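You operate a simulated robot arm through the tools that you are given. There is no shell and no other tool. Be economical: measure what you need, move in short steps, check, and stop when the job is done.

You are at the controls of a simulated robot arm. One attempt, no reset.

JOB
Press the green button two times.

It is judged by the outcome, as a careful person would: the job done as asked, and still so three seconds after it is handed in. It fails if anything else is knocked over, pushed out of place, dropped, spilled or broken.

ROBOT AND FRAMES
A 6-joint arm with a two-finger parallel gripper, fixed in place. Base frame: the origin is at the foot of the arm, x ahead of it, y to its left, z up; the work surface is at about z = 788. Readings come in mm, degrees, newtons and seconds.
With the tool pointing down near the work surface it reaches from about 320 to 760 mm from the base axis. Its first joint turns from -66.0 to 66.0 degrees. Payload 2.45 kg.
The tool frame sits at the grasp point between the pads (the TCP): z along the fingers, y along the line on which they close. The tips reach 24 mm beyond it. Largest opening 68 mm; finger width 17, thickness 10; the body of the gripper, 40 by 70 mm, starts 41 mm behind the TCP.
Orientation is that of the tool frame in the base frame, as [roll, pitch, yaw] about the fixed x, y, z axes, in that order (R = Rz(yaw) Ry(pitch) Rx(roll)). With the fingers straight down and closing along the base's y, the tool's x points along the base's -x, its y along +y and its z along -z.

CONTROLS
- The arm moves only by the tool arm_command. Its arguments are lists of equal length, an entry for each row: "turn": the turn, a rotation vector about the tool's x, y, z in degrees, a list of three; "linear": the shift along the tool's x, y, z in mm, a list of three; "hand": the closure in counts, from 0 (fully open) to 255 (shut). In form: {"turn": [[wx, wy, wz], ...], "linear": [[tx, ty, tz], ...], "hand": [hand, ...]}. A call has 1 to 10 rows; each row is the pose to reach, as a shift and turn from the pose commanded when the call began, along the tool's axes at that moment. A row lasts 0.2 s, in which the tool goes at most 50 mm and 8.6 degrees; a call with a longer step from one row to the next is refused whole, and so is a gripper value outside its range. A pose out of reach is approached as far as the arm can. The call stops where the force on the tool passes 40 N (or 10 N more than at its start, if that is more) or the arm is blocked; 0.2 s more then pass. The fingers move at their own pace (about 108 mm/s each) and stop on an object; they squeeze with about 37 N. The grip force told is the motor's: it shows also when the fingers shut on nothing. Time passes only in rows, and 0.2 s behind the last, so rows that repeat a pose let the fingers close. The reply holds the time, the measured pose of the TCP, the force on the tool along the base axes, the opening and the grip force, in the units named above and with some noise, and new pictures: "show" is both (left out), scene, wrist or none.
- Cameras (640 x 400 px; columns grow to the right, rows downward): "scene" is fixed at [160, 410.5, 1455.9]; the picture's right is [-0.81, -0.58, 0.00], its down [-0.38, 0.53, -0.76] and it looks along [0.44, -0.62, -0.65] (base axes); focal length 357 px, centre (320, 200). "wrist" rides on the gripper at [84, 11, -75] in the tool frame; the picture's right is [-0.13, 0.99, 0.00], its down [-0.60, -0.08, -0.79] and it looks along [-0.79, -0.10, 0.61] (tool axes); focal length 251 px, centre (320, 200). There is no depth. A picture from a camera that has moved, and an enlarged one, comes with that camera's place and axes in the base frame and with its lens.
- enlarge(camera, box): a new picture of the part [left, top, right, bottom] of that camera's present view, enlarged. It takes no simulated time.
- close_job(): hands the job in; it is judged then, once.

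Go step by step. Nothing tells you positions but the pictures and the camera data: compare them with the known pose of the tool, close in by small moves and look again before you grip or let go. The budget is 90 turns and 200 pictures, counting those below and the enlarged ones. Unless the task says otherwise, let go and move clear before handing in, and close with one line.

The tools are called by a JSON object that holds its "api" and its "payload". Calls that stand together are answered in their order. arm_command: Moves the arm, as the interface text tells. Its arguments: {"type":"object","properties":{"turn":{"type":"array","items":{"type":"array","items":{"type":"number"}}},"linear":{"type":"array","items":{"type":"array","items":{"type":"number"}}},"hand":{"type":"array","items":{"type":"number"}},"show":{"type":"string","enum":["both","scene","wrist","none"]}},"required":["turn","linear","hand"]} The other tools are called the same way: enlarge (camera, box) takes an enlarged picture of a part of a camera's view; close_job () hands the job in.

At the start:

```text
clock: 0.0
position: [394.1, -187.8, 1096.0]
orientation: [-180.0, -0.1, 180.0]
ft_force: [-0.4, 1.2, -0.6]
width: 68.3
grasp_force: 0.1
```

scene: 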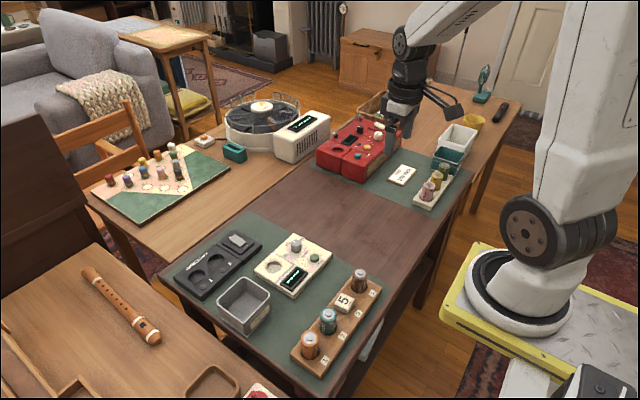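
wrist: 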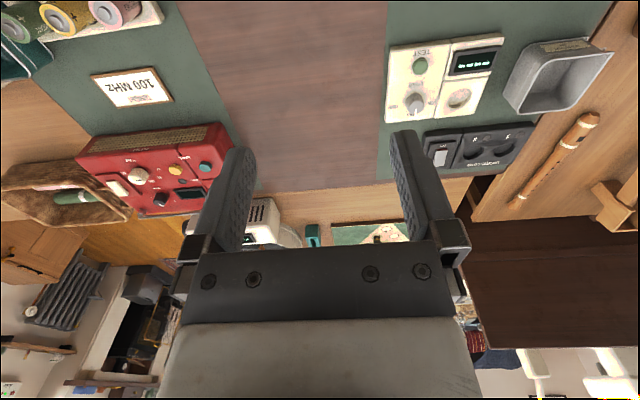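

I see a cream tester with a green button marked TEST, and a red device with several coloured buttons. I'll enlarge both to tell which one is green.

{"api": "enlarge", "payload": {"camera": "wrist", "box": [380, 20, 520, 130]}}

{"api": "enlarge", "payload": {"camera": "scene", "box": [240, 220, 350, 300]}}

{"api": "enlarge", "payload": {"camera": "scene", "box": [300, 90, 430, 190]}}

{"api": "enlarge", "payload": {"camera": "wrist", "box": [70, 110, 240, 220]}}

```text
3.64 times, centred on (450, 75) of wrist
camera zoom: at [309.1, -176.2, 1172.0], right [0.13, 0.99, 0.0], down [0.6, -0.08, 0.79], along [0.79, -0.1, -0.61], focal length 914 px, centre (-153, 654)
```

zoom: 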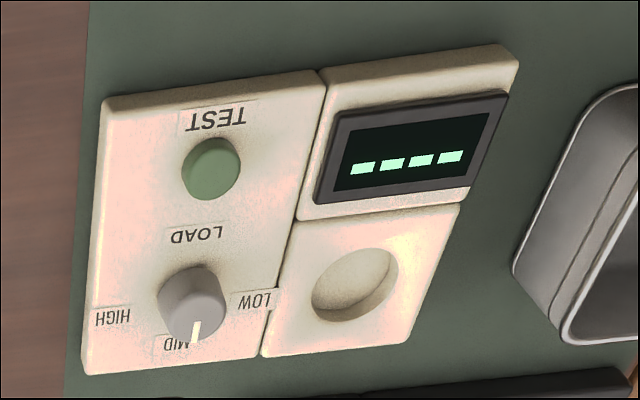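

```text
5.00 times, centred on (295, 260) of scene
camera zoom: at [160.0, 410.5, 1455.9], right [-0.81, -0.58, 0.0], down [-0.38, 0.53, -0.76], along [0.44, -0.62, -0.65], focal length 1785 px, centre (445, -100)
```

zoom: 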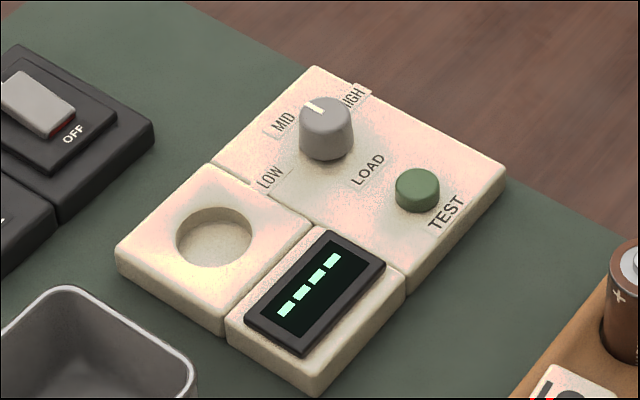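

```text
4.00 times, centred on (365, 140) of scene
camera zoom: at [160.0, 410.5, 1455.9], right [-0.81, -0.58, 0.0], down [-0.38, 0.53, -0.76], along [0.44, -0.62, -0.65], focal length 1428 px, centre (140, 440)
```

zoom: 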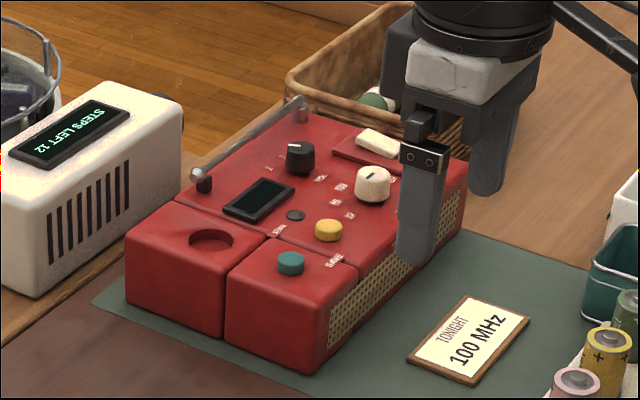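

```text
3.64 times, centred on (155, 165) of wrist
camera zoom: at [309.1, -176.2, 1172.0], right [0.13, 0.99, 0.0], down [0.6, -0.08, 0.79], along [0.79, -0.1, -0.61], focal length 914 px, centre (920, 327)
```

zoom: 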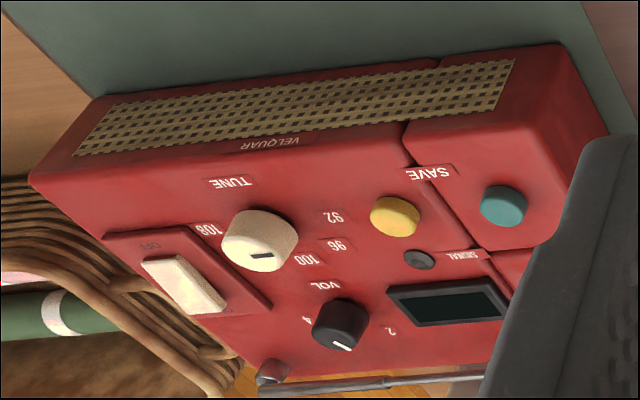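

The green button is TEST on the cream tester, at roughly (495, -47) by triangulation. The one on the red radio is teal. I'll close the fingers and move above it, staying high.

{"api": "arm_command", "payload": {"turn": [[0, 0, 0], [0, 0, 0], [0, 0, 0], [0, 0, 0], [0, 0, 0], [0, 0, 0], [0, 0, 0]], "linear": [[-16, 23, 26], [-33, 47, 53], [-50, 70, 80], [-67, 94, 107], [-84, 118, 134], [-101, 141, 160], [-101, 141, 160]], "hand": [255, 255, 255, 255, 255, 255, 255]}}

```text
clock: 1.6
position: [495.7, -43.3, 935.1]
orientation: [179.9, 0.1, -180.0]
ft_force: [-0.4, -0.7, -0.6]
width: 0.0
grasp_force: 23.6
camera wrist: at [411.6, -33.2, 1010.8], right [0.13, 0.99, 0.0], down [0.6, -0.08, 0.79], along [0.79, -0.1, -0.61], focal length 251 px, centre (320, 200)
```

scene: 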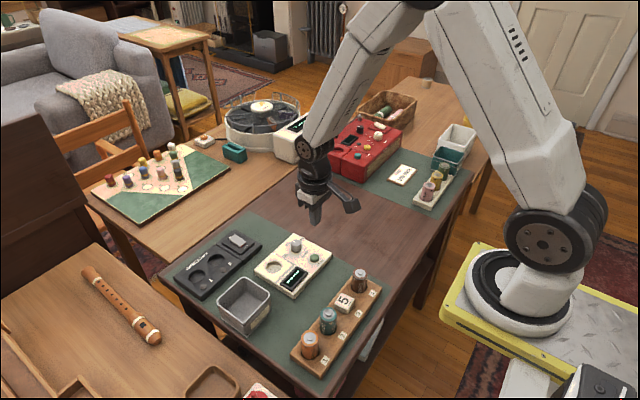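
wrist: 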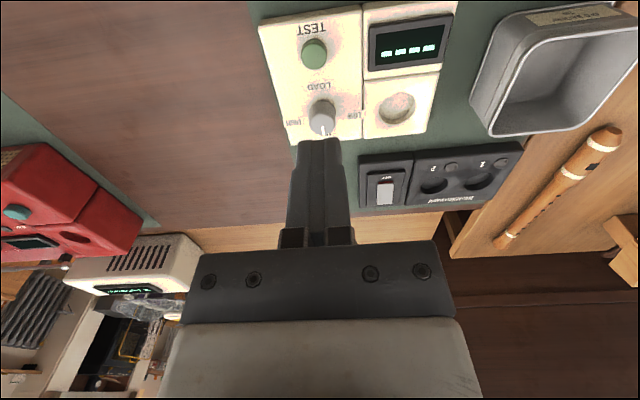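

The button now comes out at about (492, -49), with its top near z 805–815. I'll shift in y by -5 mm, drop by 50 mm and check again.

{"api": "arm_command", "payload": {"turn": [[0, 0, 0], [0, 0, 0], [0, 0, 0]], "linear": [[2, -5, 25], [3, -5, 50], [3, -5, 50]], "hand": [255, 255, 255]}}

{"api": "enlarge", "payload": {"camera": "wrist", "box": [240, 20, 400, 180]}}

{"api": "enlarge", "payload": {"camera": "scene", "box": [240, 200, 368, 280]}}

```text
clock: 2.4
position: [492.2, -51.3, 884.8]
orientation: [-179.9, 0.0, 180.0]
ft_force: [-0.6, 0.3, 0.1]
width: 0.0
grasp_force: 23.0
camera wrist: at [407.7, -40.2, 960.5], right [0.13, 0.99, 0.0], down [0.6, -0.08, 0.79], along [0.79, -0.1, -0.61], focal length 251 px, centre (320, 200)
```

scene: 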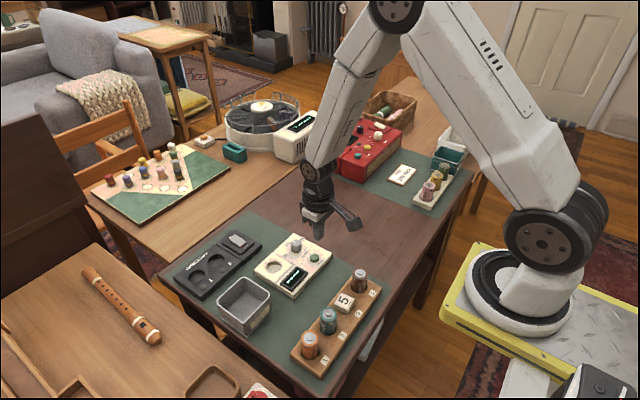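
wrist: 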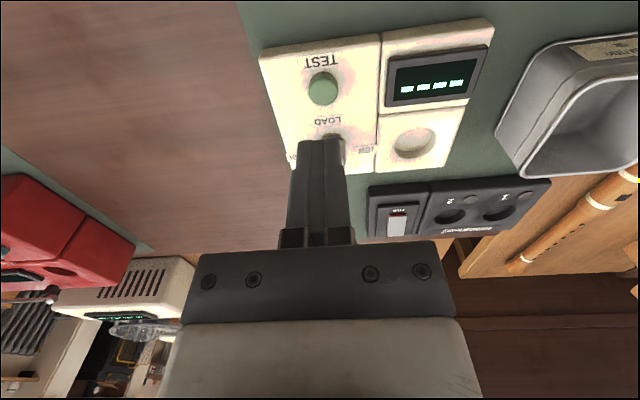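

```text
2.50 times, centred on (320, 100) of wrist
camera zoom: at [407.7, -40.2, 960.5], right [0.13, 0.99, 0.0], down [0.6, -0.08, 0.79], along [0.79, -0.1, -0.61], focal length 629 px, centre (320, 450)
```

zoom: 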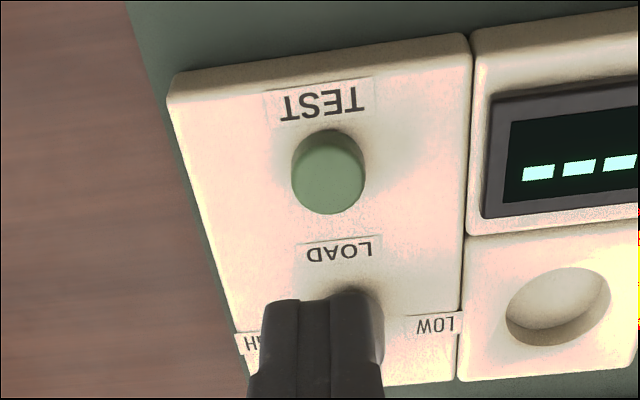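

```text
5.00 times, centred on (304, 240) of scene
camera zoom: at [160.0, 410.5, 1455.9], right [-0.81, -0.58, 0.0], down [-0.38, 0.53, -0.76], along [0.44, -0.62, -0.65], focal length 1785 px, centre (400, 0)
```

zoom: 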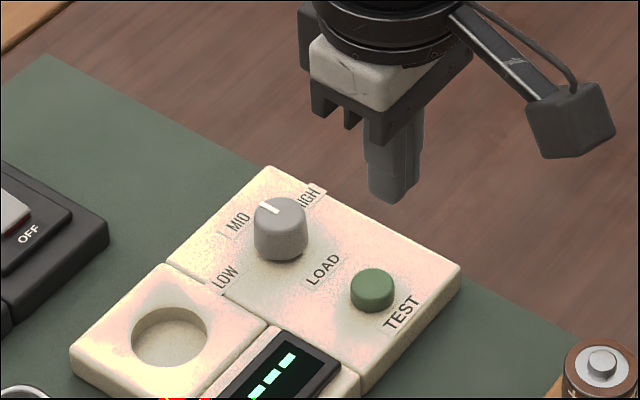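

The wrist view gives y ≈ -49. Height and x are still linked, somewhere between x 492 at z 811 and x 502 at z 794, so I'll go 25 mm lower and compare tip and button again.

{"api": "arm_command", "payload": {"turn": [[0, 0, 0], [0, 0, 0], [0, 0, 0]], "linear": [[-3, 2, 13], [-5, 2, 30], [-5, 2, 30]], "hand": [255, 255, 255]}}

{"api": "enlarge", "payload": {"camera": "wrist", "box": [240, 20, 400, 180]}}

{"api": "enlarge", "payload": {"camera": "scene", "box": [256, 210, 368, 280]}}

```text
clock: 3.2
position: [497.6, -47.6, 855.5]
orientation: [-179.9, 0.1, -180.0]
ft_force: [0.1, 0.6, 0.6]
width: 0.0
grasp_force: 23.7
camera wrist: at [412.8, -38.0, 931.4], right [0.13, 0.99, 0.0], down [0.6, -0.08, 0.79], along [0.79, -0.1, -0.61], focal length 251 px, centre (320, 200)
```

scene: 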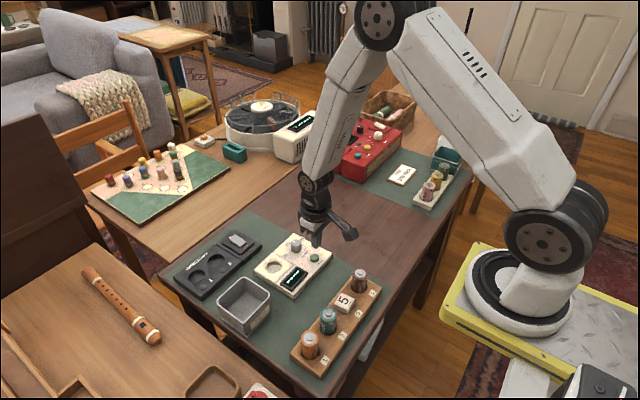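
wrist: 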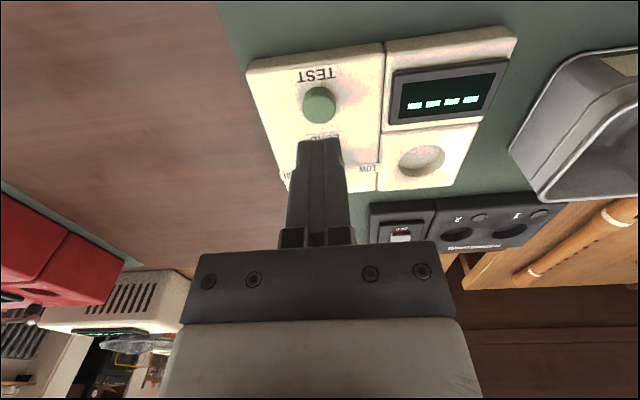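

```text
2.50 times, centred on (320, 100) of wrist
camera zoom: at [412.8, -38.0, 931.4], right [0.13, 0.99, 0.0], down [0.6, -0.08, 0.79], along [0.79, -0.1, -0.61], focal length 629 px, centre (320, 450)
```

zoom: 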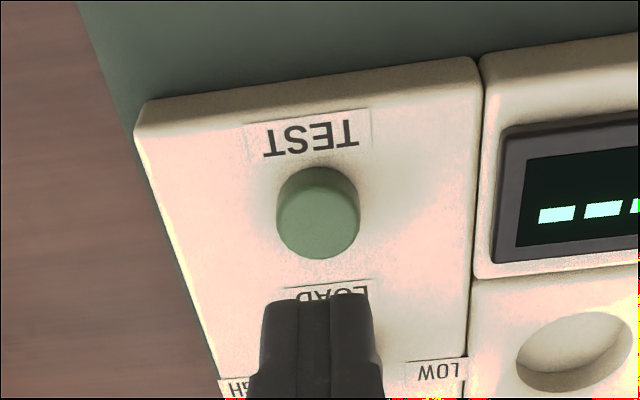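

```text
5.71 times, centred on (312, 245) of scene
camera zoom: at [160.0, 410.5, 1455.9], right [-0.81, -0.58, 0.0], down [-0.38, 0.53, -0.76], along [0.44, -0.62, -0.65], focal length 2040 px, centre (366, -57)
```

zoom: 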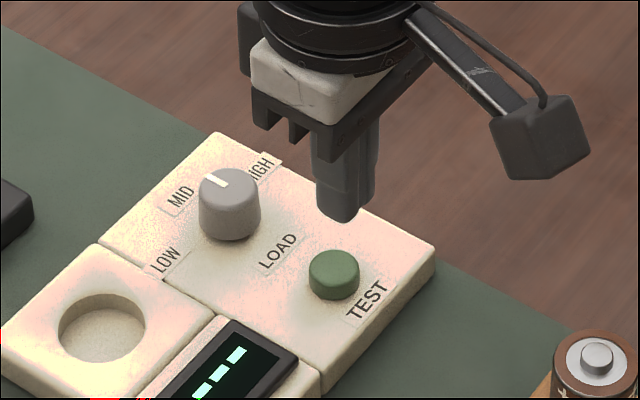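

The tip is now nearly above the button, about 30 mm up, and the button is within a few mm of the tip axis. I'll shift y by -2, drop 20 mm and look once more before contact.

{"api": "arm_command", "payload": {"turn": [[0, 0, 0], [0, 0, 0], [0, 0, 0]], "linear": [[0, -2, 10], [0, -2, 20], [0, -2, 20]], "hand": [255, 255, 255]}}

{"api": "enlarge", "payload": {"camera": "wrist", "box": [240, 20, 400, 180]}}

{"api": "enlarge", "payload": {"camera": "scene", "box": [272, 220, 352, 270]}}

```text
clock: 4.0
position: [496.6, -51.0, 836.6]
orientation: [-179.9, 0.0, 179.9]
ft_force: [-0.1, -0.1, -1.0]
width: 0.1
grasp_force: 23.5
camera wrist: at [412.4, -40.0, 911.5], right [0.13, 0.99, 0.0], down [0.6, -0.08, 0.79], along [0.79, -0.1, -0.61], focal length 251 px, centre (320, 200)
```

scene: 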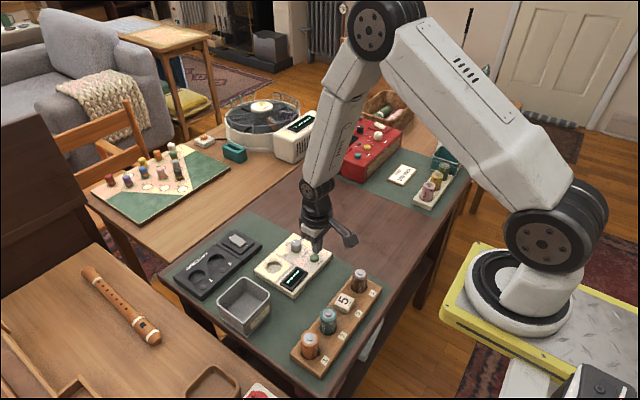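
wrist: 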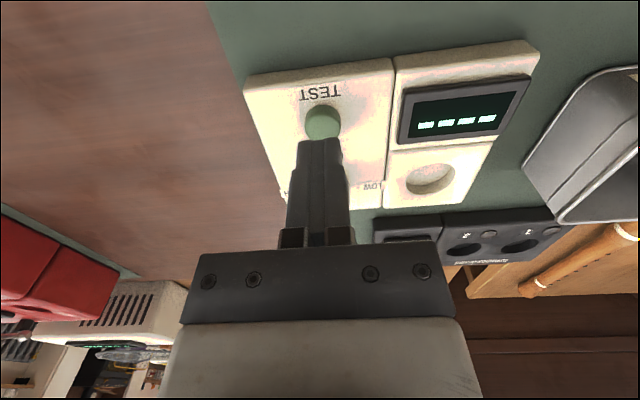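

```text
2.50 times, centred on (320, 100) of wrist
camera zoom: at [412.4, -40.0, 911.5], right [0.13, 0.99, 0.0], down [0.6, -0.08, 0.79], along [0.79, -0.1, -0.61], focal length 629 px, centre (320, 450)
```

zoom: 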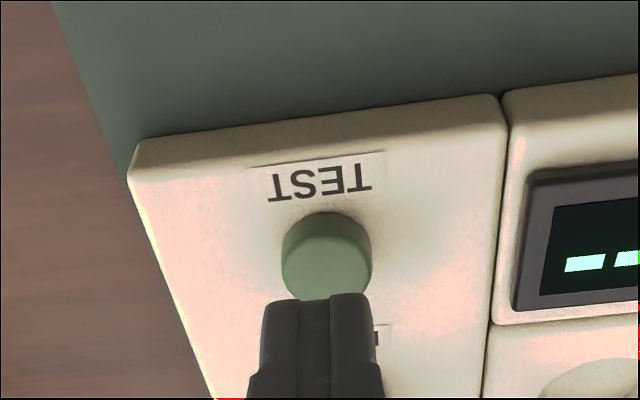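

```text
8.00 times, centred on (312, 245) of scene
camera zoom: at [160.0, 410.5, 1455.9], right [-0.81, -0.58, 0.0], down [-0.38, 0.53, -0.76], along [0.44, -0.62, -0.65], focal length 2857 px, centre (384, -160)
```

zoom: 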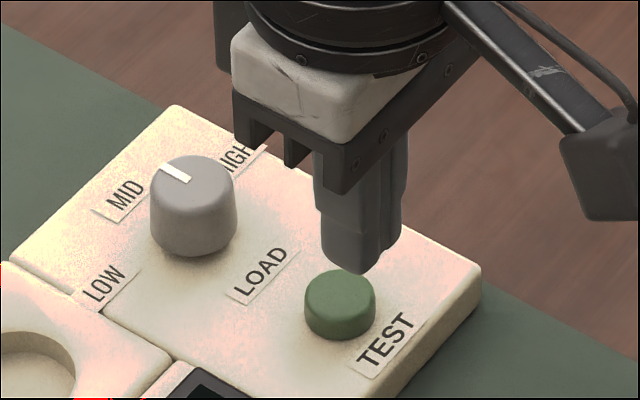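

The tip is centred in y and about 15–18 mm above the button, with x within a few mm on a 21 mm button. I'll nudge x by +2 and descend slowly until I feel contact.

{"api": "arm_command", "payload": {"turn": [[0, 0, 0], [0, 0, 0], [0, 0, 0], [0, 0, 0], [0, 0, 0]], "linear": [[-2, 0, 4], [-2, 0, 8], [-2, 0, 10], [-2, 0, 12], [-2, 0, 13]], "hand": [255, 255, 255, 255, 255], "show": "none"}}

{"api": "enlarge", "payload": {"camera": "scene", "box": [272, 220, 352, 270]}}

{"api": "enlarge", "payload": {"camera": "wrist", "box": [240, 60, 400, 180]}}

```text
clock: 5.2
position: [498.6, -51.8, 823.3]
orientation: [-179.9, -0.1, 180.0]
ft_force: [-0.6, 0.5, -0.1]
width: 0.0
grasp_force: 23.6
```

```text
8.00 times, centred on (312, 245) of scene
camera zoom: at [160.0, 410.5, 1455.9], right [-0.81, -0.58, 0.0], down [-0.38, 0.53, -0.76], along [0.44, -0.62, -0.65], focal length 2857 px, centre (384, -160)
```

zoom: 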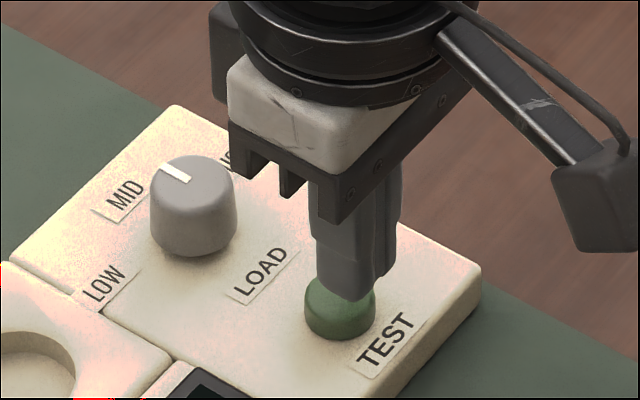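

```text
3.33 times, centred on (320, 120) of wrist
camera zoom: at [414.2, -39.8, 898.7], right [0.13, 0.99, 0.0], down [0.6, -0.08, 0.79], along [0.79, -0.1, -0.61], focal length 838 px, centre (320, 467)
```

zoom: 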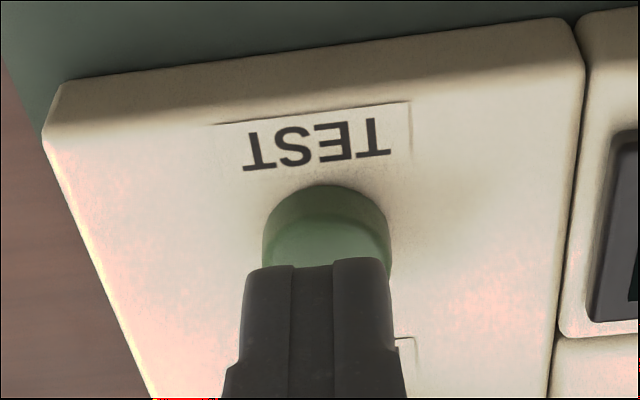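

The tip is over the button, just a few mm above it. I'll shift y by +1.5 and go on down in 1 mm steps.

{"api": "arm_command", "payload": {"turn": [[0, 0, 0], [0, 0, 0], [0, 0, 0], [0, 0, 0], [0, 0, 0]], "linear": [[0, 1.5, 0], [0, 1.5, 1], [0, 1.5, 2], [0, 1.5, 3], [0, 1.5, 4]], "hand": [255, 255, 255, 255, 255], "show": "none"}}

{"api": "enlarge", "payload": {"camera": "scene", "box": [264, 220, 344, 300]}}

{"api": "enlarge", "payload": {"camera": "wrist", "box": [260, 60, 580, 260]}}

```text
clock: 6.4
position: [499.6, -49.0, 817.1]
orientation: [180.0, -0.1, 179.9]
ft_force: [0.5, 0.8, -0.6]
width: 0.0
grasp_force: 23.8
```

```text
5.00 times, centred on (304, 260) of scene
camera zoom: at [160.0, 410.5, 1455.9], right [-0.81, -0.58, 0.0], down [-0.38, 0.53, -0.76], along [0.44, -0.62, -0.65], focal length 1785 px, centre (400, -100)
```

zoom: 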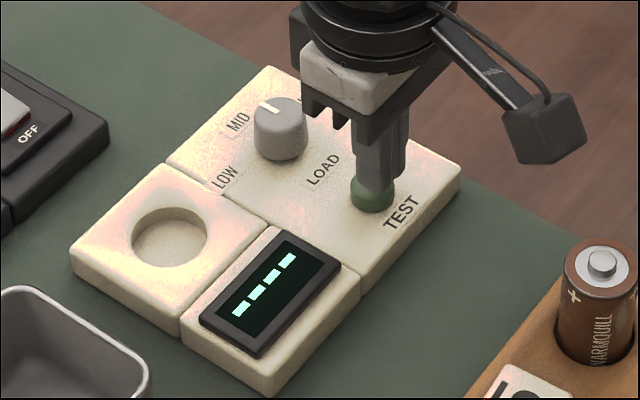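

```text
2.00 times, centred on (420, 160) of wrist
camera zoom: at [414.8, -39.0, 895.0], right [0.13, 0.99, 0.0], down [0.6, -0.08, 0.79], along [0.79, -0.1, -0.61], focal length 503 px, centre (120, 280)
```

zoom: 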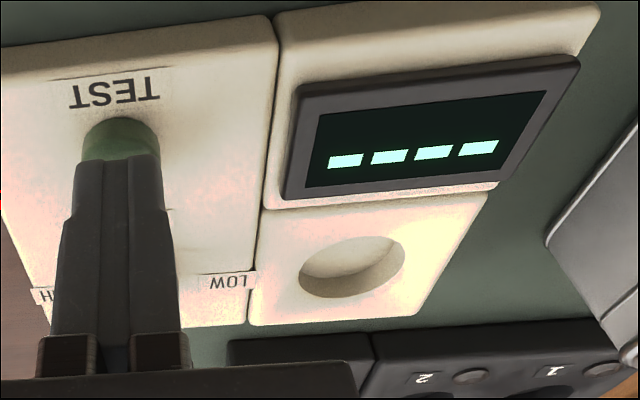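

There's no contact yet. I'll keep going down in 1 mm steps.

{"api": "arm_command", "payload": {"turn": [[0, 0, 0], [0, 0, 0], [0, 0, 0]], "linear": [[0, 0, 1], [0, 0, 2], [0, 0, 3]], "hand": [255, 255, 255], "show": "none"}}

{"api": "enlarge", "payload": {"camera": "scene", "box": [264, 220, 344, 300]}}

```text
clock: 7.2
position: [498.5, -49.5, 815.4]
orientation: [-179.9, 0.0, 180.0]
ft_force: [-0.2, -0.9, -0.4]
width: 0.1
grasp_force: 23.7
```

```text
5.00 times, centred on (304, 260) of scene
camera zoom: at [160.0, 410.5, 1455.9], right [-0.81, -0.58, 0.0], down [-0.38, 0.53, -0.76], along [0.44, -0.62, -0.65], focal length 1785 px, centre (400, -100)
```

zoom: 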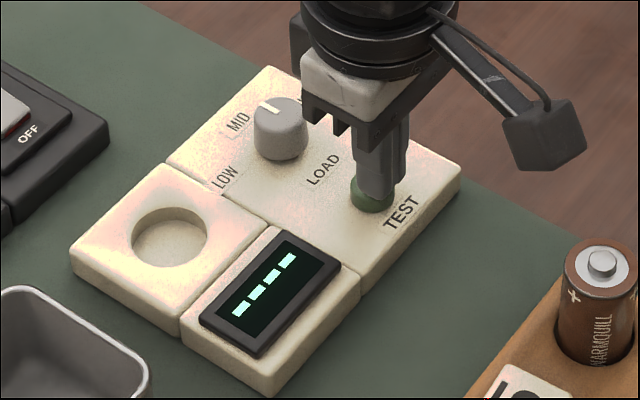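

The tip looks level with the button top, with no force yet. Continuing down.

{"api": "arm_command", "payload": {"turn": [[0, 0, 0], [0, 0, 0]], "linear": [[-1, 0, 1], [-1, 0, 2]], "hand": [255, 255], "show": "none"}}

{"api": "enlarge", "payload": {"camera": "scene", "box": [264, 220, 344, 300]}}

```text
clock: 7.8
position: [500.2, -49.6, 813.5]
orientation: [-180.0, 0.0, -179.9]
ft_force: [0.0, -0.3, 0.4]
width: 0.0
grasp_force: 23.4
```

```text
5.00 times, centred on (304, 260) of scene
camera zoom: at [160.0, 410.5, 1455.9], right [-0.81, -0.58, 0.0], down [-0.38, 0.53, -0.76], along [0.44, -0.62, -0.65], focal length 1785 px, centre (400, -100)
```

zoom: 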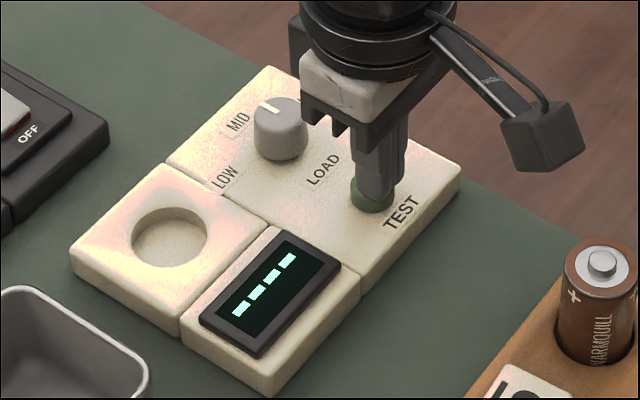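

There's still no force, so I'll look closely from both cameras.

{"api": "enlarge", "payload": {"camera": "scene", "box": [296, 235, 336, 275]}}

{"api": "enlarge", "payload": {"camera": "wrist", "box": [270, 90, 370, 170]}}

```text
10.00 times, centred on (316, 255) of scene
camera zoom: at [160.0, 410.5, 1455.9], right [-0.81, -0.58, 0.0], down [-0.38, 0.53, -0.76], along [0.44, -0.62, -0.65], focal length 3571 px, centre (360, -350)
```

zoom: 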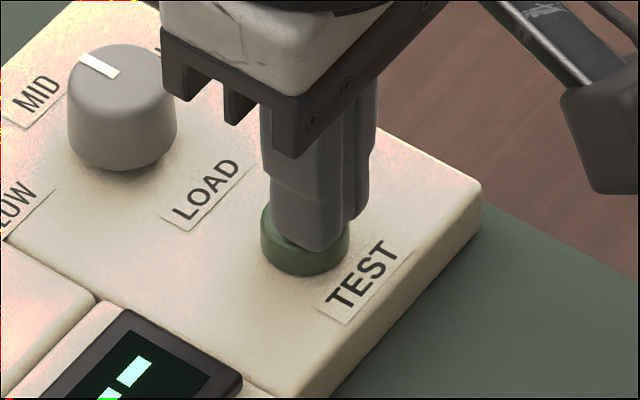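

```text
5.00 times, centred on (320, 130) of wrist
camera zoom: at [415.4, -39.0, 889.6], right [0.13, 0.99, 0.0], down [0.6, -0.08, 0.79], along [0.79, -0.1, -0.61], focal length 1257 px, centre (320, 550)
```

zoom: 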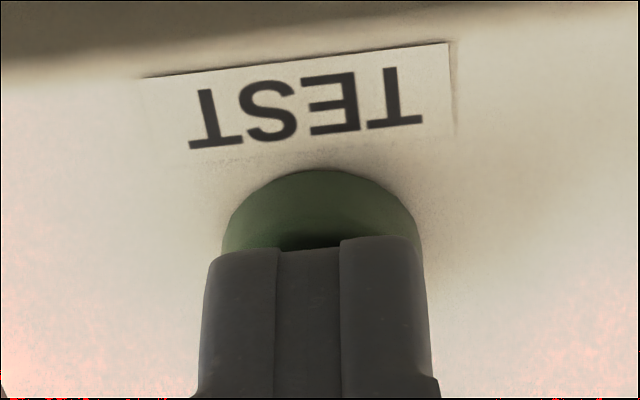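

Alignment is good and the tip is about to touch. Continuing in small steps.

{"api": "arm_command", "payload": {"turn": [[0, 0, 0], [0, 0, 0]], "linear": [[0, 0, 1], [0, 0, 2]], "hand": [255, 255], "show": "none"}}

{"api": "enlarge", "payload": {"camera": "scene", "box": [276, 235, 336, 295]}}

```text
clock: 8.4
position: [498.2, -49.0, 810.8]
orientation: [179.9, 0.0, 180.0]
ft_force: [-0.6, 0.5, -0.5]
width: 0.1
grasp_force: 23.7
```

```text
6.67 times, centred on (306, 265) of scene
camera zoom: at [160.0, 410.5, 1455.9], right [-0.81, -0.58, 0.0], down [-0.38, 0.53, -0.76], along [0.44, -0.62, -0.65], focal length 2380 px, centre (413, -233)
```

zoom: 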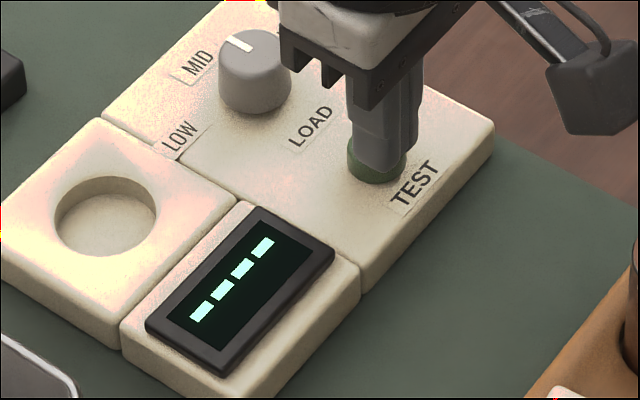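

{"api": "arm_command", "payload": {"turn": [[0, 0, 0], [0, 0, 0]], "linear": [[0, 0, 1], [0, 0, 1.5]], "hand": [255, 255], "show": "none"}}

{"api": "enlarge", "payload": {"camera": "scene", "box": [276, 235, 336, 295]}}

{"api": "enlarge", "payload": {"camera": "wrist", "box": [270, 90, 370, 170]}}

```text
clock: 9.0
position: [499.7, -48.8, 810.2]
orientation: [180.0, 0.1, -180.0]
ft_force: [-0.6, 0.4, 1.5]
width: 0.0
grasp_force: 24.2
```

```text
6.67 times, centred on (306, 265) of scene
camera zoom: at [160.0, 410.5, 1455.9], right [-0.81, -0.58, 0.0], down [-0.38, 0.53, -0.76], along [0.44, -0.62, -0.65], focal length 2380 px, centre (413, -233)
```

zoom: 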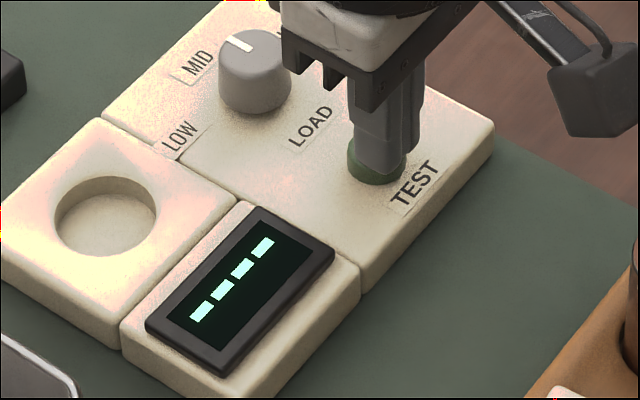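

```text
5.00 times, centred on (320, 130) of wrist
camera zoom: at [415.0, -38.8, 886.3], right [0.13, 0.99, 0.0], down [0.6, -0.08, 0.79], along [0.79, -0.1, -0.61], focal length 1257 px, centre (320, 550)
```

zoom: 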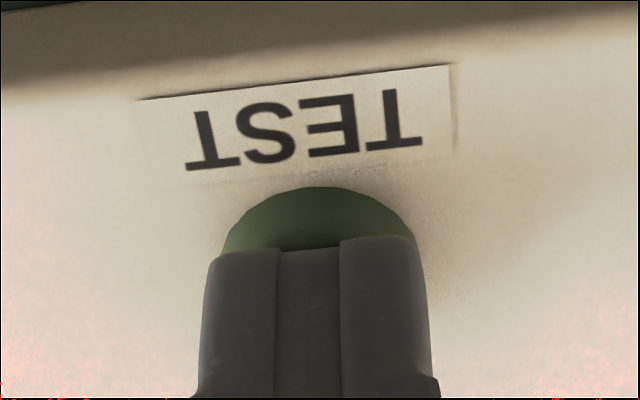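

The force is starting to rise (1.5 N), so contact is beginning. I'll press on a little further.

{"api": "arm_command", "payload": {"turn": [[0, 0, 0], [0, 0, 0]], "linear": [[0, 0, 0.8], [0, 0, 1.5]], "hand": [255, 255], "show": "none"}}

{"api": "enlarge", "payload": {"camera": "scene", "box": [276, 235, 336, 295]}}

```text
clock: 9.6
position: [499.7, -49.6, 808.1]
orientation: [179.9, 0.0, -180.0]
ft_force: [-1.2, -0.3, 1.1]
width: 0.0
grasp_force: 23.5
```

```text
6.67 times, centred on (306, 265) of scene
camera zoom: at [160.0, 410.5, 1455.9], right [-0.81, -0.58, 0.0], down [-0.38, 0.53, -0.76], along [0.44, -0.62, -0.65], focal length 2380 px, centre (413, -233)
```

zoom: 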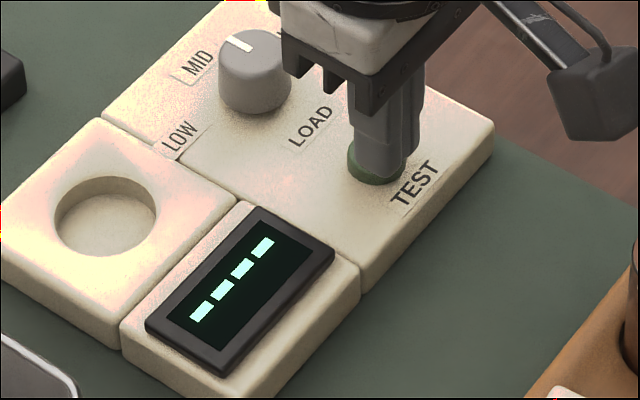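

{"api": "arm_command", "payload": {"turn": [[0, 0, 0], [0, 0, 0]], "linear": [[0, 0, 0.8], [0, 0, 1.5]], "hand": [255, 255], "show": "none"}}

{"api": "enlarge", "payload": {"camera": "scene", "box": [276, 235, 336, 295]}}

{"api": "enlarge", "payload": {"camera": "wrist", "box": [270, 90, 370, 170]}}

```text
clock: 10.2
position: [499.5, -50.5, 806.5]
orientation: [-180.0, 0.0, 179.9]
ft_force: [-1.1, 1.6, 2.8]
width: 0.0
grasp_force: 24.0
```

```text
6.67 times, centred on (306, 265) of scene
camera zoom: at [159.9, 410.6, 1455.9], right [-0.81, -0.58, 0.0], down [-0.38, 0.53, -0.76], along [0.44, -0.62, -0.65], focal length 2380 px, centre (413, -233)
```

zoom: 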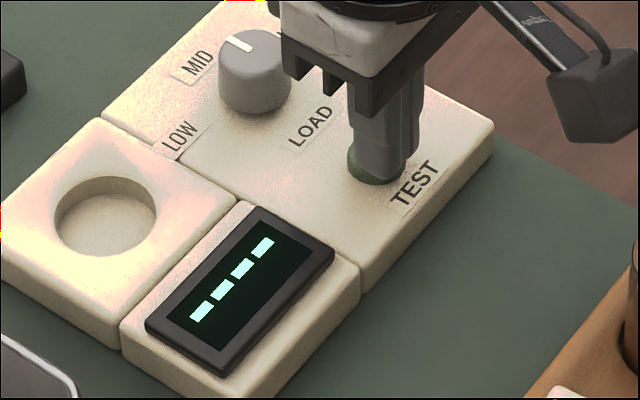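

```text
5.00 times, centred on (320, 130) of wrist
camera zoom: at [415.2, -38.8, 883.5], right [0.13, 0.99, 0.0], down [0.6, -0.08, 0.79], along [0.79, -0.1, -0.61], focal length 1257 px, centre (320, 550)
```

zoom: 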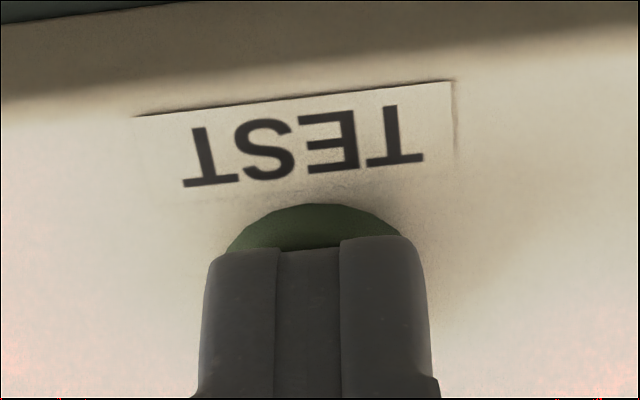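

The button is going down against a soft spring (2.8 N). I'll press until it reaches its stop or the display changes.

{"api": "arm_command", "payload": {"turn": [[0, 0, 0], [0, 0, 0]], "linear": [[0, 0, 0.8], [0, 0, 1.5]], "hand": [255, 255], "show": "none"}}

{"api": "enlarge", "payload": {"camera": "scene", "box": [276, 235, 336, 295]}}

```text
clock: 10.8
position: [500.7, -48.8, 807.2]
orientation: [-179.9, 0.0, -180.0]
ft_force: [-4.8, 2.0, 11.1]
width: 0.0
grasp_force: 23.6
```

```text
6.67 times, centred on (306, 265) of scene
camera zoom: at [159.7, 410.6, 1455.9], right [-0.81, -0.58, 0.0], down [-0.38, 0.53, -0.76], along [0.44, -0.62, -0.65], focal length 2380 px, centre (413, -233)
```

zoom: 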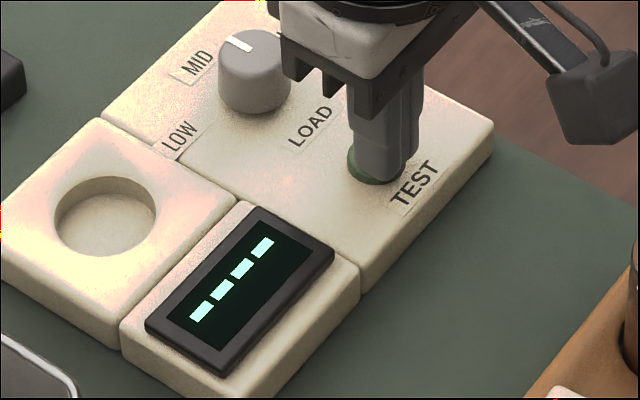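

The force jumped to 11 N with no further travel, so the button is at its stop and the first press is done. I'll lift clear and check that it springs back.

{"api": "arm_command", "payload": {"turn": [[0, 0, 0], [0, 0, 0], [0, 0, 0], [0, 0, 0]], "linear": [[0, 0, -3], [0, 0, -7], [0, 0, -12], [0, 0, -12]], "hand": [255, 255, 255, 255], "show": "none"}}

{"api": "enlarge", "payload": {"camera": "scene", "box": [264, 220, 344, 300]}}

{"api": "enlarge", "payload": {"camera": "wrist", "box": [270, 90, 370, 170]}}

```text
clock: 11.8
position: [499.6, -49.6, 819.2]
orientation: [-179.9, 0.0, -179.9]
ft_force: [0.0, 0.0, 0.1]
width: 0.5
grasp_force: 23.4
```

```text
5.00 times, centred on (304, 260) of scene
camera zoom: at [160.0, 410.5, 1455.9], right [-0.81, -0.58, 0.0], down [-0.38, 0.53, -0.76], along [0.44, -0.62, -0.65], focal length 1785 px, centre (400, -100)
```

zoom: 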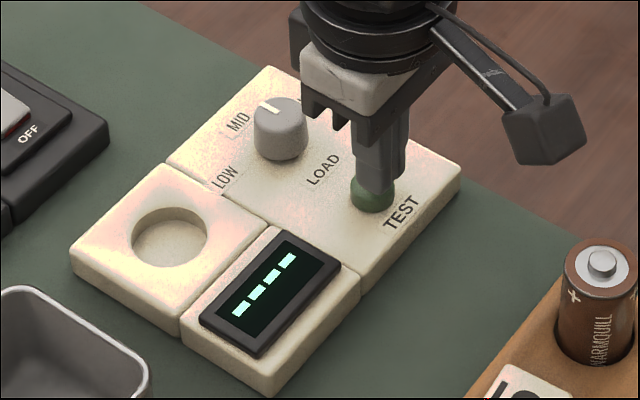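

```text
5.00 times, centred on (320, 130) of wrist
camera zoom: at [414.9, -39.0, 894.1], right [0.13, 0.99, 0.0], down [0.6, -0.08, 0.79], along [0.79, -0.1, -0.61], focal length 1257 px, centre (320, 550)
```

zoom: 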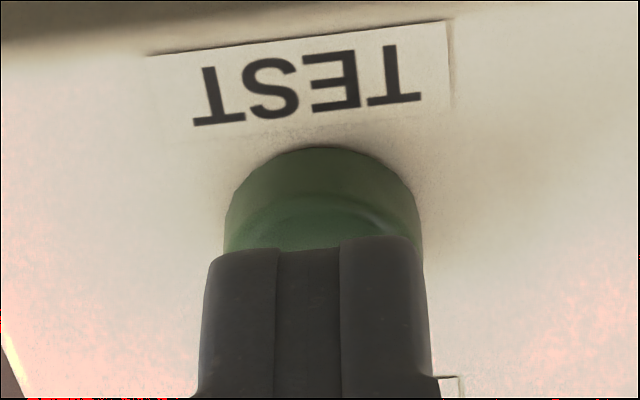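

The button sprang back up and the tester hasn't moved. Now the second press, to the same depth.

{"api": "arm_command", "payload": {"turn": [[0, 0, 0], [0, 0, 0], [0, 0, 0], [0, 0, 0], [0, 0, 0], [0, 0, 0]], "linear": [[0, 0, 5], [0, 0, 8], [0, 0, 9.5], [0, 0, 10.5], [0, 0, 11.3], [0, 0, 12]], "hand": [255, 255, 255, 255, 255, 255], "show": "none"}}

{"api": "enlarge", "payload": {"camera": "scene", "box": [276, 235, 336, 295]}}

```text
clock: 13.2
position: [499.0, -49.4, 806.5]
orientation: [179.8, 0.0, -180.0]
ft_force: [-3.5, 1.4, 9.4]
width: 0.0
grasp_force: 23.2
```

```text
6.67 times, centred on (306, 265) of scene
camera zoom: at [159.8, 410.6, 1455.9], right [-0.81, -0.58, 0.0], down [-0.38, 0.53, -0.76], along [0.44, -0.62, -0.65], focal length 2380 px, centre (413, -233)
```

zoom: 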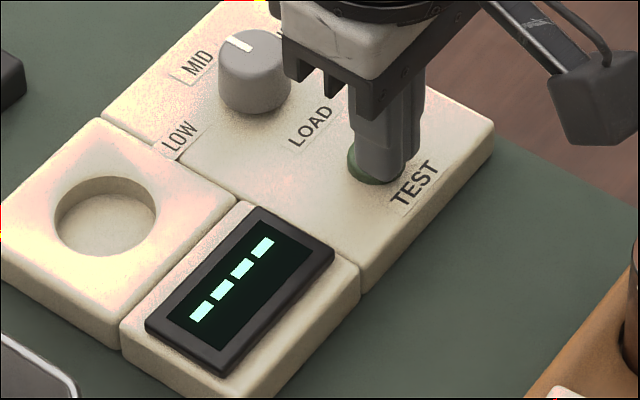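

The second press bottomed out the same way (9.4 N). I'll lift well clear.

{"api": "arm_command", "payload": {"turn": [[0, 0, 0], [0, 0, 0], [0, 0, 0], [0, 0, 0], [0, 0, 0], [0, 0, 0]], "linear": [[0, 0, -4], [0, 0, -20], [0, 0, -50], [0, 0, -85], [0, 0, -120], [0, 0, -120]], "hand": [255, 255, 255, 255, 255, 255]}}

{"api": "enlarge", "payload": {"camera": "scene", "box": [240, 220, 350, 300]}}

```text
clock: 14.6
position: [499.3, -47.7, 926.0]
orientation: [-179.9, -0.1, -180.0]
ft_force: [0.0, -0.1, -0.5]
width: 0.0
grasp_force: 24.0
camera wrist: at [415.3, -37.7, 1002.0], right [0.13, 0.99, 0.0], down [0.6, -0.08, 0.79], along [0.79, -0.1, -0.61], focal length 251 px, centre (320, 200)
```

scene: 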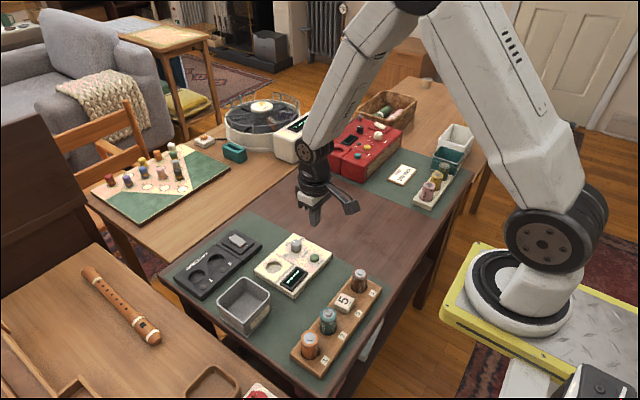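
wrist: 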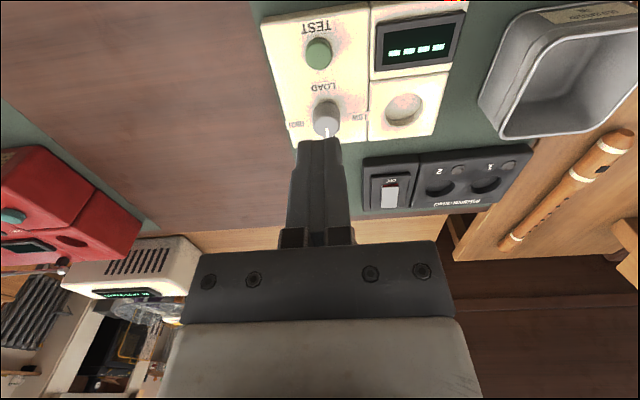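

```text
5.00 times, centred on (295, 260) of scene
camera zoom: at [160.0, 410.5, 1455.9], right [-0.81, -0.58, 0.0], down [-0.38, 0.53, -0.76], along [0.44, -0.62, -0.65], focal length 1785 px, centre (445, -100)
```

zoom: 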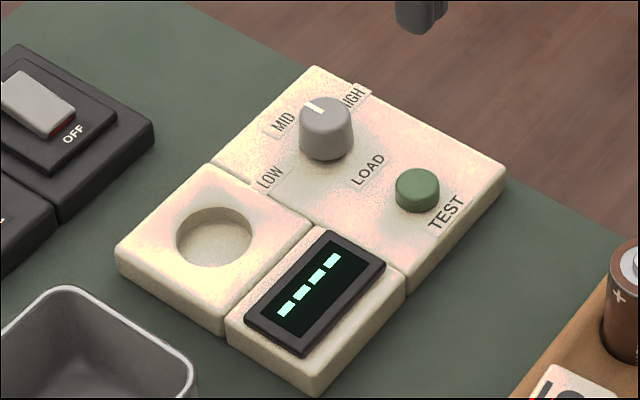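

The button is back up after two full presses, the tester and everything around it are where they were, and the arm is clear. I'm handing in.

{"api": "close_job", "payload": {}}

```text
The job is handed in.
```

I pressed the green TEST button twice, each time down to its stop; it sprang back up both times and nothing else moved. The tester's display stayed on four dashes throughout, so it gave no confirmation of its own.
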